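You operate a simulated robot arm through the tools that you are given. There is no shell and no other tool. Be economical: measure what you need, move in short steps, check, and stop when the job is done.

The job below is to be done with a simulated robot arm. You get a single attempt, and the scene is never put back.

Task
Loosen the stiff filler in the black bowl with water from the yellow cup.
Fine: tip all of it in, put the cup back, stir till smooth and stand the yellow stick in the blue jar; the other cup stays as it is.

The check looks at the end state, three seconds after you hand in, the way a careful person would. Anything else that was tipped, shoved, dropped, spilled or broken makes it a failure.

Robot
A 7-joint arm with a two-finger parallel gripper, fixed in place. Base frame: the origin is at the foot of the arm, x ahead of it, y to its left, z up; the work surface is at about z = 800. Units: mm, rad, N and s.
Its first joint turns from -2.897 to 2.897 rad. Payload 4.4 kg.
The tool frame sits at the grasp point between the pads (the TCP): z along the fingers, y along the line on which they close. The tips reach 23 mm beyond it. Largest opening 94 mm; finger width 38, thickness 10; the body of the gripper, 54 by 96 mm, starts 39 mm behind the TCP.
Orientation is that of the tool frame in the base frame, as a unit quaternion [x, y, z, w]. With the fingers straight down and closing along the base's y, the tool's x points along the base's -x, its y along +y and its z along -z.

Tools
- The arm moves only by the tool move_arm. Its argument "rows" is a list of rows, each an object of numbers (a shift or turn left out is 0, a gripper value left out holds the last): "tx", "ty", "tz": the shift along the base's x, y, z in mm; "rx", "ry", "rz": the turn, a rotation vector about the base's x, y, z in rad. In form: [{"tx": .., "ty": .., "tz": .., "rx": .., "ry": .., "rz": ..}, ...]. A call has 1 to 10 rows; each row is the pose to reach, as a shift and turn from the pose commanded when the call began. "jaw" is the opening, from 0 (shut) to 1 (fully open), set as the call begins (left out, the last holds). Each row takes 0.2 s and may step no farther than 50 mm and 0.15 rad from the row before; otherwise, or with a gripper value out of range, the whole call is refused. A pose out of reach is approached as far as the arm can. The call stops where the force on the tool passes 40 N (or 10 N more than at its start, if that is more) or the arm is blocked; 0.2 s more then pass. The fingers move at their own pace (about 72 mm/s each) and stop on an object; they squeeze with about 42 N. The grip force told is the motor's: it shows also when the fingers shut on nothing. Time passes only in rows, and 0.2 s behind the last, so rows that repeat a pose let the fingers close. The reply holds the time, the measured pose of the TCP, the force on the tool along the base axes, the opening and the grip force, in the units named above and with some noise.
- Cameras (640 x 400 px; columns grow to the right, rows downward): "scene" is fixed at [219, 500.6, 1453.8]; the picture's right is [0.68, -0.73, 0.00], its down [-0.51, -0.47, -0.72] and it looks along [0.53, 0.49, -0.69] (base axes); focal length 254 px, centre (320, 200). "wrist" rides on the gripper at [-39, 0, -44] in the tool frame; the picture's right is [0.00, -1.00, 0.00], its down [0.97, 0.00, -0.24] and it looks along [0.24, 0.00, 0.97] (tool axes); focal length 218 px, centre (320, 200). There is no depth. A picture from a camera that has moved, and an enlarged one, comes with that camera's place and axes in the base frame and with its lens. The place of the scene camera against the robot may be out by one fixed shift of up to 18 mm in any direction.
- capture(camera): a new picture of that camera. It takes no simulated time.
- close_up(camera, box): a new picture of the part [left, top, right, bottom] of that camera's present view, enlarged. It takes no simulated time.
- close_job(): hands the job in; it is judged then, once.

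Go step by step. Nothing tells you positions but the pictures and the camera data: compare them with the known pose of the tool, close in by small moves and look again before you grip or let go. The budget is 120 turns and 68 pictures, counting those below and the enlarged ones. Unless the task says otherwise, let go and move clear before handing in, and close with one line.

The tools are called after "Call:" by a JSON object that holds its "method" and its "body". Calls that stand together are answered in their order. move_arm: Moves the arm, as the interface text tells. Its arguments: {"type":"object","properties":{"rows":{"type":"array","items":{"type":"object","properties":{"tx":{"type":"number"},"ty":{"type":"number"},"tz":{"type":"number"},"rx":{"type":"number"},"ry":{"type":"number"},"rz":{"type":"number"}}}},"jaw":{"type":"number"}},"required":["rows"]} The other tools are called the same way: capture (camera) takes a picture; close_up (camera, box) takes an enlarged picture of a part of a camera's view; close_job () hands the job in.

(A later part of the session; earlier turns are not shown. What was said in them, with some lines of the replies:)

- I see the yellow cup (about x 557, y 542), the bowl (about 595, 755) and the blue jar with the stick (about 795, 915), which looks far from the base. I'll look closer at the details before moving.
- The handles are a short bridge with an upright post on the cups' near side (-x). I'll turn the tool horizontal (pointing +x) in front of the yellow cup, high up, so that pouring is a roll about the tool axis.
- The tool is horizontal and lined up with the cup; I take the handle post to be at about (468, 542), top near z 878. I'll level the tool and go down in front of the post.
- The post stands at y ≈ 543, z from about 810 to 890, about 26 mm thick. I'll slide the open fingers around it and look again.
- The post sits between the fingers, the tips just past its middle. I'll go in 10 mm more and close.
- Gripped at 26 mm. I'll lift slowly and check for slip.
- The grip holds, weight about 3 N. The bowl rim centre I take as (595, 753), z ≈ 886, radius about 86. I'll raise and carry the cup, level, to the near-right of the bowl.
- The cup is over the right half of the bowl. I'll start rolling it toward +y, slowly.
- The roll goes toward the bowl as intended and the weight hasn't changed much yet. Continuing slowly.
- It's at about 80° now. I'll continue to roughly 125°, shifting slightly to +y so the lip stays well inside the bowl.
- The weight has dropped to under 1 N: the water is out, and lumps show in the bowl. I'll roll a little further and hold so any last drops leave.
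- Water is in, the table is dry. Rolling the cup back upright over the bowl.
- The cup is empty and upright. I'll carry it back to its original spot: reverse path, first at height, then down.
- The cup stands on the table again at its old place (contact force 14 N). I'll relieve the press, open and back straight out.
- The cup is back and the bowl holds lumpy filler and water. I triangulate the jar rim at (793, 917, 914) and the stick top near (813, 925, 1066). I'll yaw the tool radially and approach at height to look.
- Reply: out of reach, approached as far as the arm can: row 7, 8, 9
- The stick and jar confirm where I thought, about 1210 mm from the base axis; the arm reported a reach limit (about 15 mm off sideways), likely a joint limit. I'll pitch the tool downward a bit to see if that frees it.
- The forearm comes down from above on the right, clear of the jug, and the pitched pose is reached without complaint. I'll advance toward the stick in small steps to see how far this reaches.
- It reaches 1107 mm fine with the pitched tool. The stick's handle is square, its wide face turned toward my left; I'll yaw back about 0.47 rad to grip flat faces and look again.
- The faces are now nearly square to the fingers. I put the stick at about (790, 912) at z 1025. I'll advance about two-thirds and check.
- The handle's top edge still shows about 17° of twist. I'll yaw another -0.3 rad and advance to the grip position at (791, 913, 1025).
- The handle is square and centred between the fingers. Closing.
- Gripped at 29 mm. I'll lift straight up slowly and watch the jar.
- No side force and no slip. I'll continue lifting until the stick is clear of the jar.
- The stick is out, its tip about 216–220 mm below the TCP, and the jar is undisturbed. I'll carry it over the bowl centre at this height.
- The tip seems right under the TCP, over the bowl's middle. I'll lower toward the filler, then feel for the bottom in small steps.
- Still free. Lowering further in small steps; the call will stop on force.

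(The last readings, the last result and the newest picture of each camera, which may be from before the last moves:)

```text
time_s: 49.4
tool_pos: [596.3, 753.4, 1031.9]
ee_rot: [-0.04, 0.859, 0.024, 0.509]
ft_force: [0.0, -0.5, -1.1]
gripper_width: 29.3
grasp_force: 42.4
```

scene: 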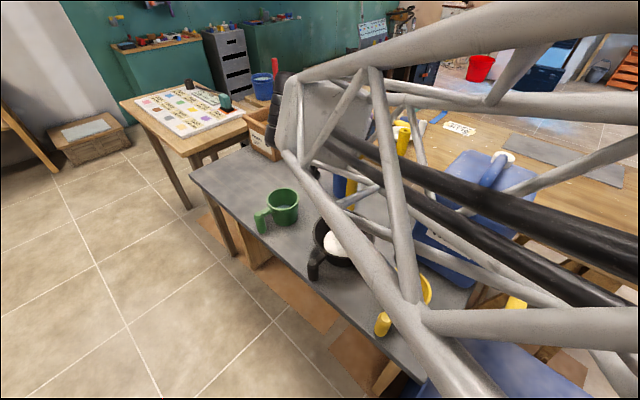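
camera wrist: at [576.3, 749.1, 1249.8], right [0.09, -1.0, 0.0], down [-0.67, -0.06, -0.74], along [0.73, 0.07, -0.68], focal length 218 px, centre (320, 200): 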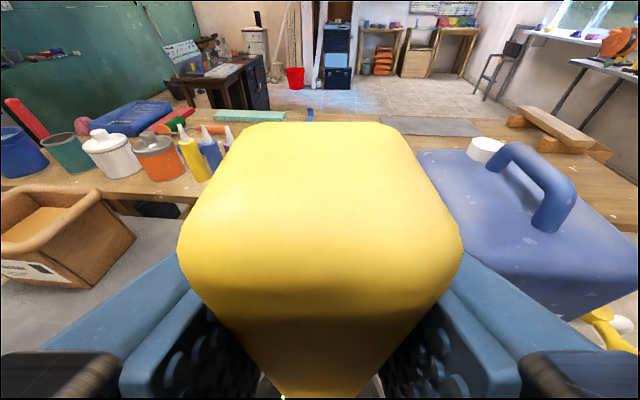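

The tip should be a few mm above the bowl floor (same stick standing height as in the jar). I'll make a first stirring circle of 28 mm radius.

Call:
{"method": "move_arm", "body": {"rows": [{"tx": 15}, {"tx": 28, "tz": -2}, {"tx": 22.7, "ty": 16.5, "tz": -2}, {"tx": 8.7, "ty": 26.6, "tz": -2}, {"tx": -8.7, "ty": 26.6, "tz": -2}, {"tx": -22.7, "ty": 16.5, "tz": -2}, {"tx": -28, "ty": 0, "tz": -2}, {"tx": -22.7, "ty": -16.5, "tz": -2}, {"tx": -8.7, "ty": -26.6, "tz": -2}, {"tx": 8.7, "ty": -26.6, "tz": -2}]}}

Call:
{"method": "move_arm", "body": {"rows": [{"tx": 14, "ty": 10.1}, {"tx": 19.3, "ty": 26.6}, {"tx": 14, "ty": 43.1}, {"tx": 0, "ty": 53.2}, {"tx": -17.4, "ty": 53.2}, {"tx": -31.4, "ty": 43.1}, {"tx": -36.7, "ty": 26.6}, {"tx": -31.4, "ty": 10.1}, {"tx": -17.4, "ty": 0}, {}]}}

Call:
{"method": "capture", "body": {"camera": "scene"}}

```text
time_s: 51.6
tool_pos: [605.2, 725.5, 1029.3]
ee_rot: [-0.038, 0.859, 0.022, 0.51]
ft_force: [1.1, 0.2, -0.5]
gripper_width: 29.4
grasp_force: 42.4
```

```text
time_s: 53.8
tool_pos: [604.1, 725.4, 1029.7]
ee_rot: [-0.039, 0.86, 0.023, 0.509]
ft_force: [-0.6, -0.1, 0.1]
gripper_width: 29.2
grasp_force: 41.8
```

```text
23 pictures are left
```

scene: 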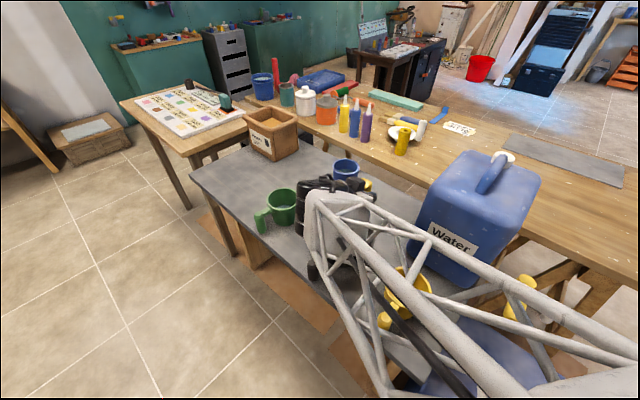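

No resistance trouble, nothing shoved. More circles.

Call:
{"method": "move_arm", "body": {"rows": [{"tx": 14, "ty": 10.1}, {"tx": 19.3, "ty": 26.6}, {"tx": 14, "ty": 43.1}, {"tx": 0, "ty": 53.2}, {"tx": -17.4, "ty": 53.2}, {"tx": -31.4, "ty": 43.1}, {"tx": -36.7, "ty": 26.6}, {"tx": -31.4, "ty": 10.1}, {"tx": -17.4, "ty": 0}, {}]}}

Call:
{"method": "move_arm", "body": {"rows": [{"tx": 14, "ty": 10.1}, {"tx": 19.3, "ty": 26.6}, {"tx": 14, "ty": 43.1}, {"tx": 0, "ty": 53.2}, {"tx": -17.4, "ty": 53.2}, {"tx": -31.4, "ty": 43.1}, {"tx": -36.7, "ty": 26.6}, {"tx": -31.4, "ty": 10.1}, {"tx": -17.4, "ty": 0}, {}]}}

Call:
{"method": "move_arm", "body": {"rows": [{"tx": 14, "ty": 10.1}, {"tx": 19.3, "ty": 26.6}, {"tx": 14, "ty": 43.1}, {"tx": 0, "ty": 53.2}, {"tx": -17.4, "ty": 53.2}, {"tx": -31.4, "ty": 43.1}, {"tx": -36.7, "ty": 26.6}, {"tx": -31.4, "ty": 10.1}, {"tx": -17.4, "ty": 0}, {}]}}

Call:
{"method": "close_up", "body": {"camera": "scene", "box": [290, 160, 410, 290]}}

```text
time_s: 56.0
tool_pos: [604.0, 726.3, 1030.2]
ee_rot: [-0.039, 0.859, 0.023, 0.509]
ft_force: [-0.1, 0.1, -0.4]
gripper_width: 29.4
grasp_force: 42.1
```

```text
time_s: 58.2
tool_pos: [604.4, 727.1, 1029.6]
ee_rot: [-0.038, 0.859, 0.023, 0.509]
ft_force: [0.2, -0.5, -0.9]
gripper_width: 29.6
grasp_force: 41.8
```

```text
time_s: 60.4
tool_pos: [604.4, 726.3, 1030.4]
ee_rot: [-0.039, 0.859, 0.023, 0.51]
ft_force: [0.0, -0.6, 0.3]
gripper_width: 29.3
grasp_force: 41.7
```

```text
3.08 times, centred on (350, 225) of scene
camera zoom: at [219.0, 500.6, 1453.8], right [0.68, -0.73, 0.0], down [-0.51, -0.47, -0.72], along [0.53, 0.49, -0.69], focal length 781 px, centre (228, 123)
```

zoom: 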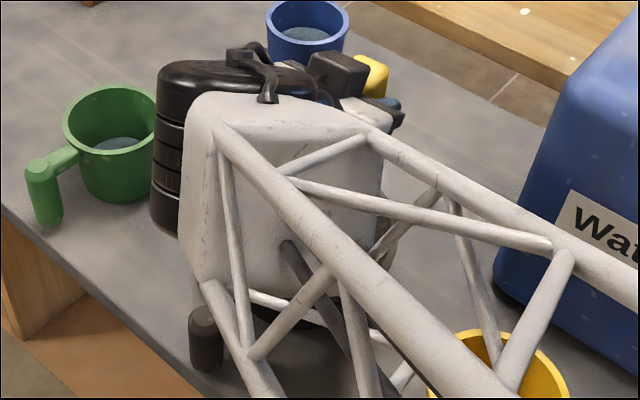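

I'll add a smaller inner loop, then raise the stick clear above the bowl to look at the mix.

Call:
{"method": "move_arm", "body": {"rows": [{"tx": -8.7, "ty": 12}, {"tx": 5, "ty": 20}, {"tx": 5, "ty": 33}, {"tx": -8.7, "ty": 40}, {"tx": -22, "ty": 33}, {"tx": -22, "ty": 20}, {"tx": -8.7, "ty": 12}, {"tx": 5, "ty": 20}, {"tx": 5, "ty": 33}, {"tx": -8.7, "ty": 26.6}]}}

Call:
{"method": "move_arm", "body": {"rows": [{"tz": 15}, {"tz": 35}, {"tz": 60}, {"tz": 85}, {"tz": 110}, {"tz": 135}, {"tz": 155}, {"tz": 165}, {"tz": 165}]}}

Call:
{"method": "close_up", "body": {"camera": "scene", "box": [290, 160, 410, 290]}}

```text
time_s: 62.6
tool_pos: [595.9, 752.6, 1029.7]
ee_rot: [-0.038, 0.859, 0.023, 0.51]
ft_force: [0.6, 0.0, -0.7]
gripper_width: 29.4
grasp_force: 42.4
```

```text
time_s: 64.6
tool_pos: [595.3, 754.5, 1196.0]
ee_rot: [-0.039, 0.859, 0.024, 0.509]
ft_force: [-0.7, 1.0, -0.3]
gripper_width: 29.3
grasp_force: 42.2
```

```text
3.08 times, centred on (350, 225) of scene
camera zoom: at [219.0, 500.6, 1453.8], right [0.68, -0.73, 0.0], down [-0.51, -0.47, -0.72], along [0.53, 0.49, -0.69], focal length 781 px, centre (228, 123)
```

zoom: 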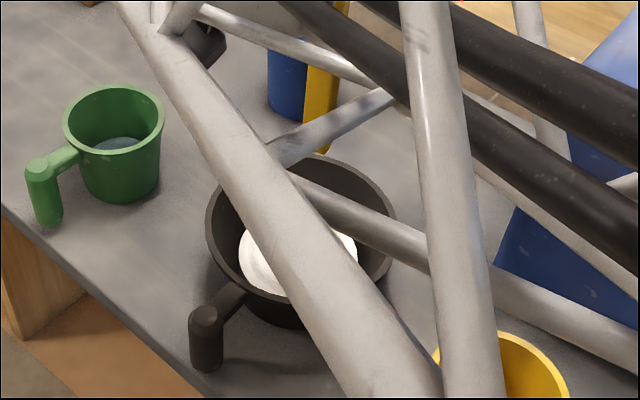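

The visible part looks smooth with a swirl. I'll carry the stick back above the jar, from where the bowl is unobstructed, and verify.

Call:
{"method": "move_arm", "body": {"rows": [{"tx": 6, "ty": 5}, {"tx": 20, "ty": 17}, {"tx": 42, "ty": 34}, {"tx": 66, "ty": 54}, {"tx": 90, "ty": 74}, {"tx": 114, "ty": 93}, {"tx": 138, "ty": 113}, {"tx": 162, "ty": 132}, {"tx": 184, "ty": 150}, {"tx": 195, "ty": 159}]}}

Call:
{"method": "close_up", "body": {"camera": "scene", "box": [300, 120, 400, 290]}}

Call:
{"method": "close_up", "body": {"camera": "scene", "box": [300, 110, 400, 210]}}

```text
time_s: 66.8
tool_pos: [790.7, 910.9, 1195.1]
ee_rot: [-0.038, 0.86, 0.023, 0.509]
ft_force: [-0.3, -0.6, -0.5]
gripper_width: 29.5
grasp_force: 42.1
```

```text
2.35 times, centred on (350, 205) of scene
camera zoom: at [219.0, 500.6, 1453.8], right [0.68, -0.73, 0.0], down [-0.51, -0.47, -0.72], along [0.53, 0.49, -0.69], focal length 597 px, centre (249, 188)
```

zoom: 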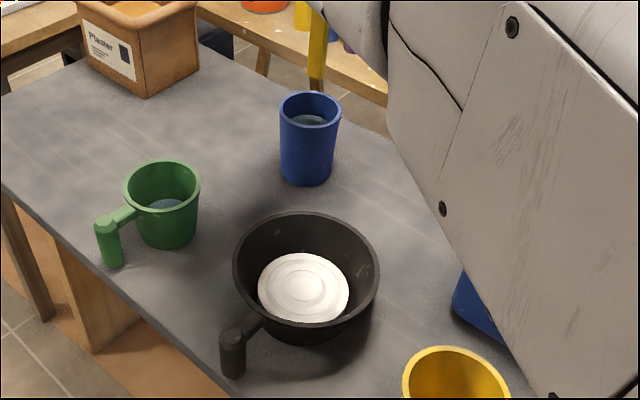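

```text
4.00 times, centred on (350, 160) of scene
camera zoom: at [219.0, 500.6, 1453.8], right [0.68, -0.73, 0.0], down [-0.51, -0.47, -0.72], along [0.53, 0.49, -0.69], focal length 1015 px, centre (200, 360)
```

zoom: 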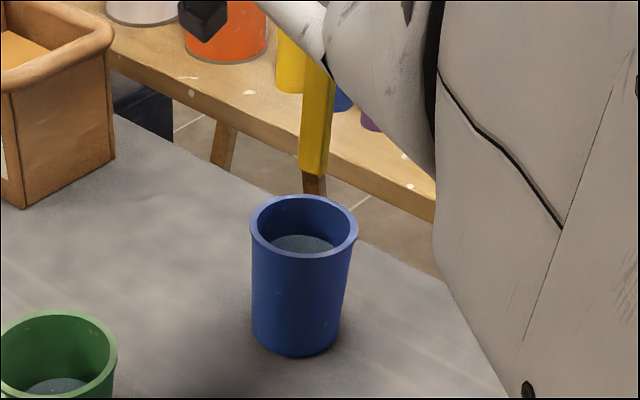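

The filler is smooth, and the stick hangs above the jar just as when I drew it out. I'll lower it straight down slowly.

Call:
{"method": "move_arm", "body": {"rows": [{"tz": -20}, {"tz": -40}, {"tz": -58}, {"tz": -72}, {"tz": -82}]}}

Call:
{"method": "close_up", "body": {"camera": "scene", "box": [300, 110, 400, 210]}}

```text
time_s: 68.0
tool_pos: [790.1, 911.9, 1113.6]
ee_rot: [-0.038, 0.86, 0.022, 0.509]
ft_force: [0.6, 0.1, -0.9]
gripper_width: 29.4
grasp_force: 42.1
```

```text
4.00 times, centred on (350, 160) of scene
camera zoom: at [219.0, 500.6, 1453.8], right [0.68, -0.73, 0.0], down [-0.51, -0.47, -0.72], along [0.53, 0.49, -0.69], focal length 1015 px, centre (200, 360)
```

zoom: 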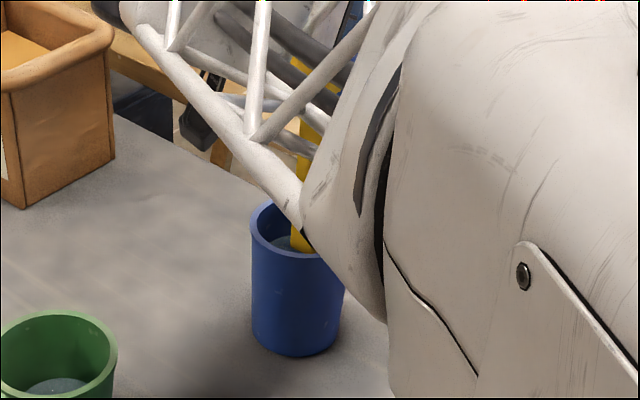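

The stick has entered the jar and the jar hasn't moved. Lowering the rest of the way.

Call:
{"method": "move_arm", "body": {"rows": [{"tz": -15}, {"tz": -30}, {"tz": -45}, {"tz": -58}, {"tz": -68}, {"tz": -76}, {"tz": -82}, {"tz": -85}]}}

Call:
{"method": "move_arm", "body": {"rows": [{"tz": -1.5}, {"tz": -2.5}]}}

Call:
{"method": "capture", "body": {"camera": "scene"}}

```text
time_s: 69.8
tool_pos: [790.4, 912.3, 1027.5]
ee_rot: [-0.039, 0.859, 0.024, 0.509]
ft_force: [0.1, -0.5, -0.8]
gripper_width: 29.2
grasp_force: 41.6
```

```text
time_s: 70.4
tool_pos: [791.0, 912.9, 1024.9]
ee_rot: [-0.039, 0.86, 0.023, 0.509]
ft_force: [-0.3, 1.0, -0.7]
gripper_width: 29.6
grasp_force: 41.7
```

```text
17 pictures are left
```

scene: 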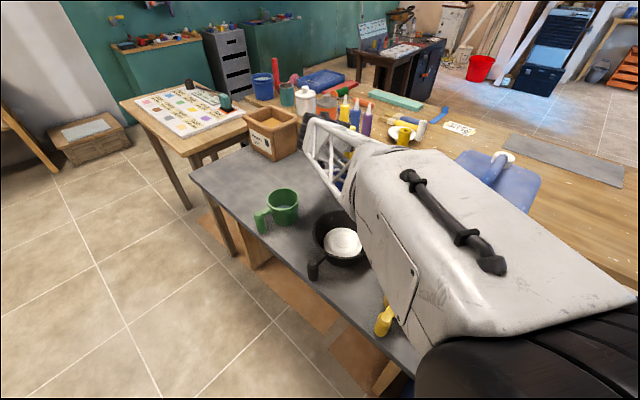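

Back at the original height. I'll open and check the stick before withdrawing.

Call:
{"method": "move_arm", "body": {"rows": [{}, {}, {}, {}, {}], "jaw": 1}}

Call:
{"method": "capture", "body": {"camera": "wrist"}}

```text
time_s: 71.6
tool_pos: [791.7, 912.3, 1023.6]
ee_rot: [-0.039, 0.859, 0.023, 0.509]
ft_force: [0.5, 0.4, 0.6]
gripper_width: 93.9
grasp_force: 0.1
```

```text
16 pictures are left
camera wrist: at [771.2, 909.6, 1080.1], right [0.09, -1.0, 0.0], down [-0.67, -0.06, -0.74], along [0.73, 0.07, -0.68], focal length 218 px, centre (320, 200)
```

wrist: 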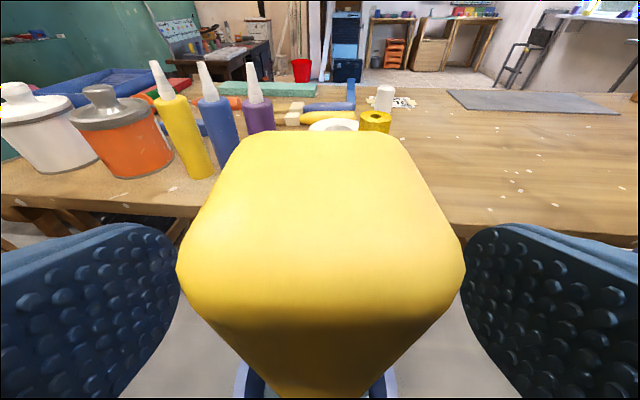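

The stick stands free, upright between the open fingers. Backing out along the tool axis, then up and away.

Call:
{"method": "move_arm", "body": {"rows": [{"tx": -17, "ty": -1.5, "tz": 9.5}, {"tx": -35, "ty": -3, "tz": 19}, {"tx": -61, "ty": -6, "tz": 33}, {"tx": -96, "ty": -9, "tz": 52}, {"tx": -130, "ty": -12, "tz": 72}, {"tx": -145, "ty": -30, "tz": 105}, {"tx": -160, "ty": -50, "tz": 140}, {"tx": -180, "ty": -75, "tz": 170}, {"tx": -205, "ty": -105, "tz": 190}]}}

Call:
{"method": "capture", "body": {"camera": "wrist"}}

Call:
{"method": "capture", "body": {"camera": "scene"}}

```text
time_s: 73.6
tool_pos: [586.8, 808.0, 1213.0]
ee_rot: [-0.039, 0.86, 0.023, 0.509]
ft_force: [1.0, -0.1, -0.6]
gripper_width: 93.9
grasp_force: 0.1
```

```text
15 pictures are left
camera wrist: at [566.9, 805.1, 1268.6], right [0.09, -1.0, 0.0], down [-0.68, -0.06, -0.74], along [0.73, 0.06, -0.68], focal length 218 px, centre (320, 200)
```

wrist: 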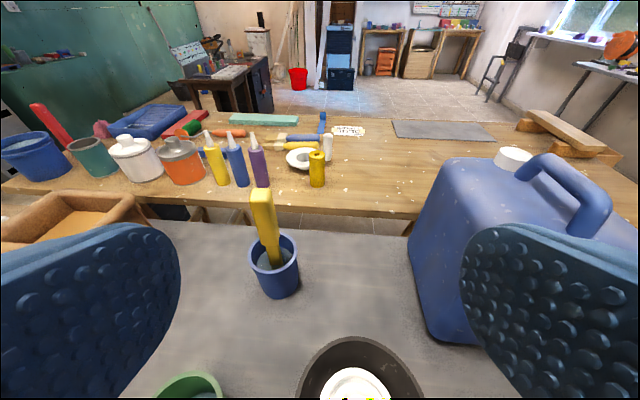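

```text
14 pictures are left
```

scene: 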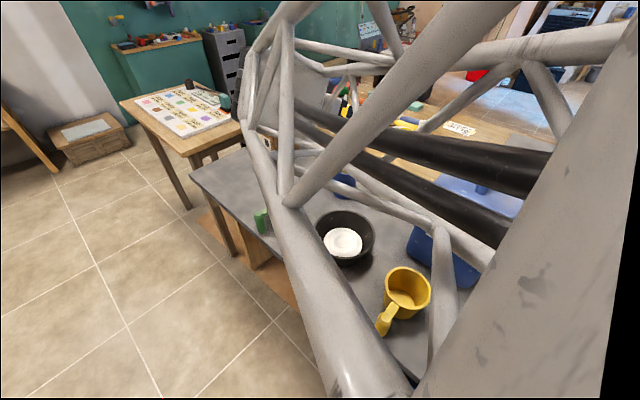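

The stick stands in the jar, and the cups and bowl are in place. One last check on the filler.

Call:
{"method": "close_up", "body": {"camera": "scene", "box": [305, 200, 385, 275]}}

```text
5.33 times, centred on (345, 238) of scene
camera zoom: at [219.0, 500.6, 1453.8], right [0.68, -0.73, 0.0], down [-0.51, -0.47, -0.72], along [0.53, 0.49, -0.69], focal length 1354 px, centre (187, 0)
```

zoom: 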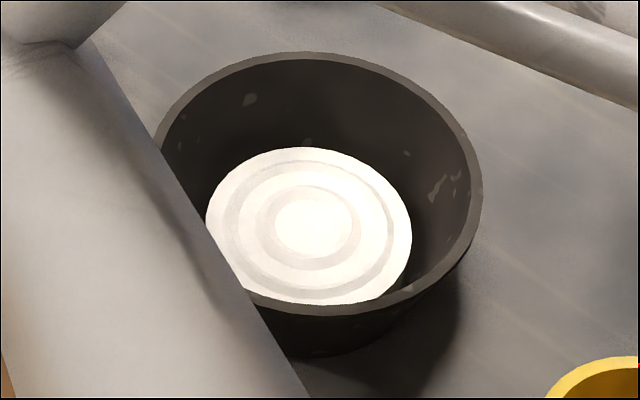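

The filler is smooth, with no lumps. Everything is in its place and the arm is clear, so I'm handing in.

Call:
{"method": "close_job", "body": {}}

```text
The job is handed in.
```

I tipped all the water from the yellow cup into the black bowl, put the cup back, stirred the filler smooth and stood the yellow stick in the blue jar; I left the green cup alone and saw no spills.
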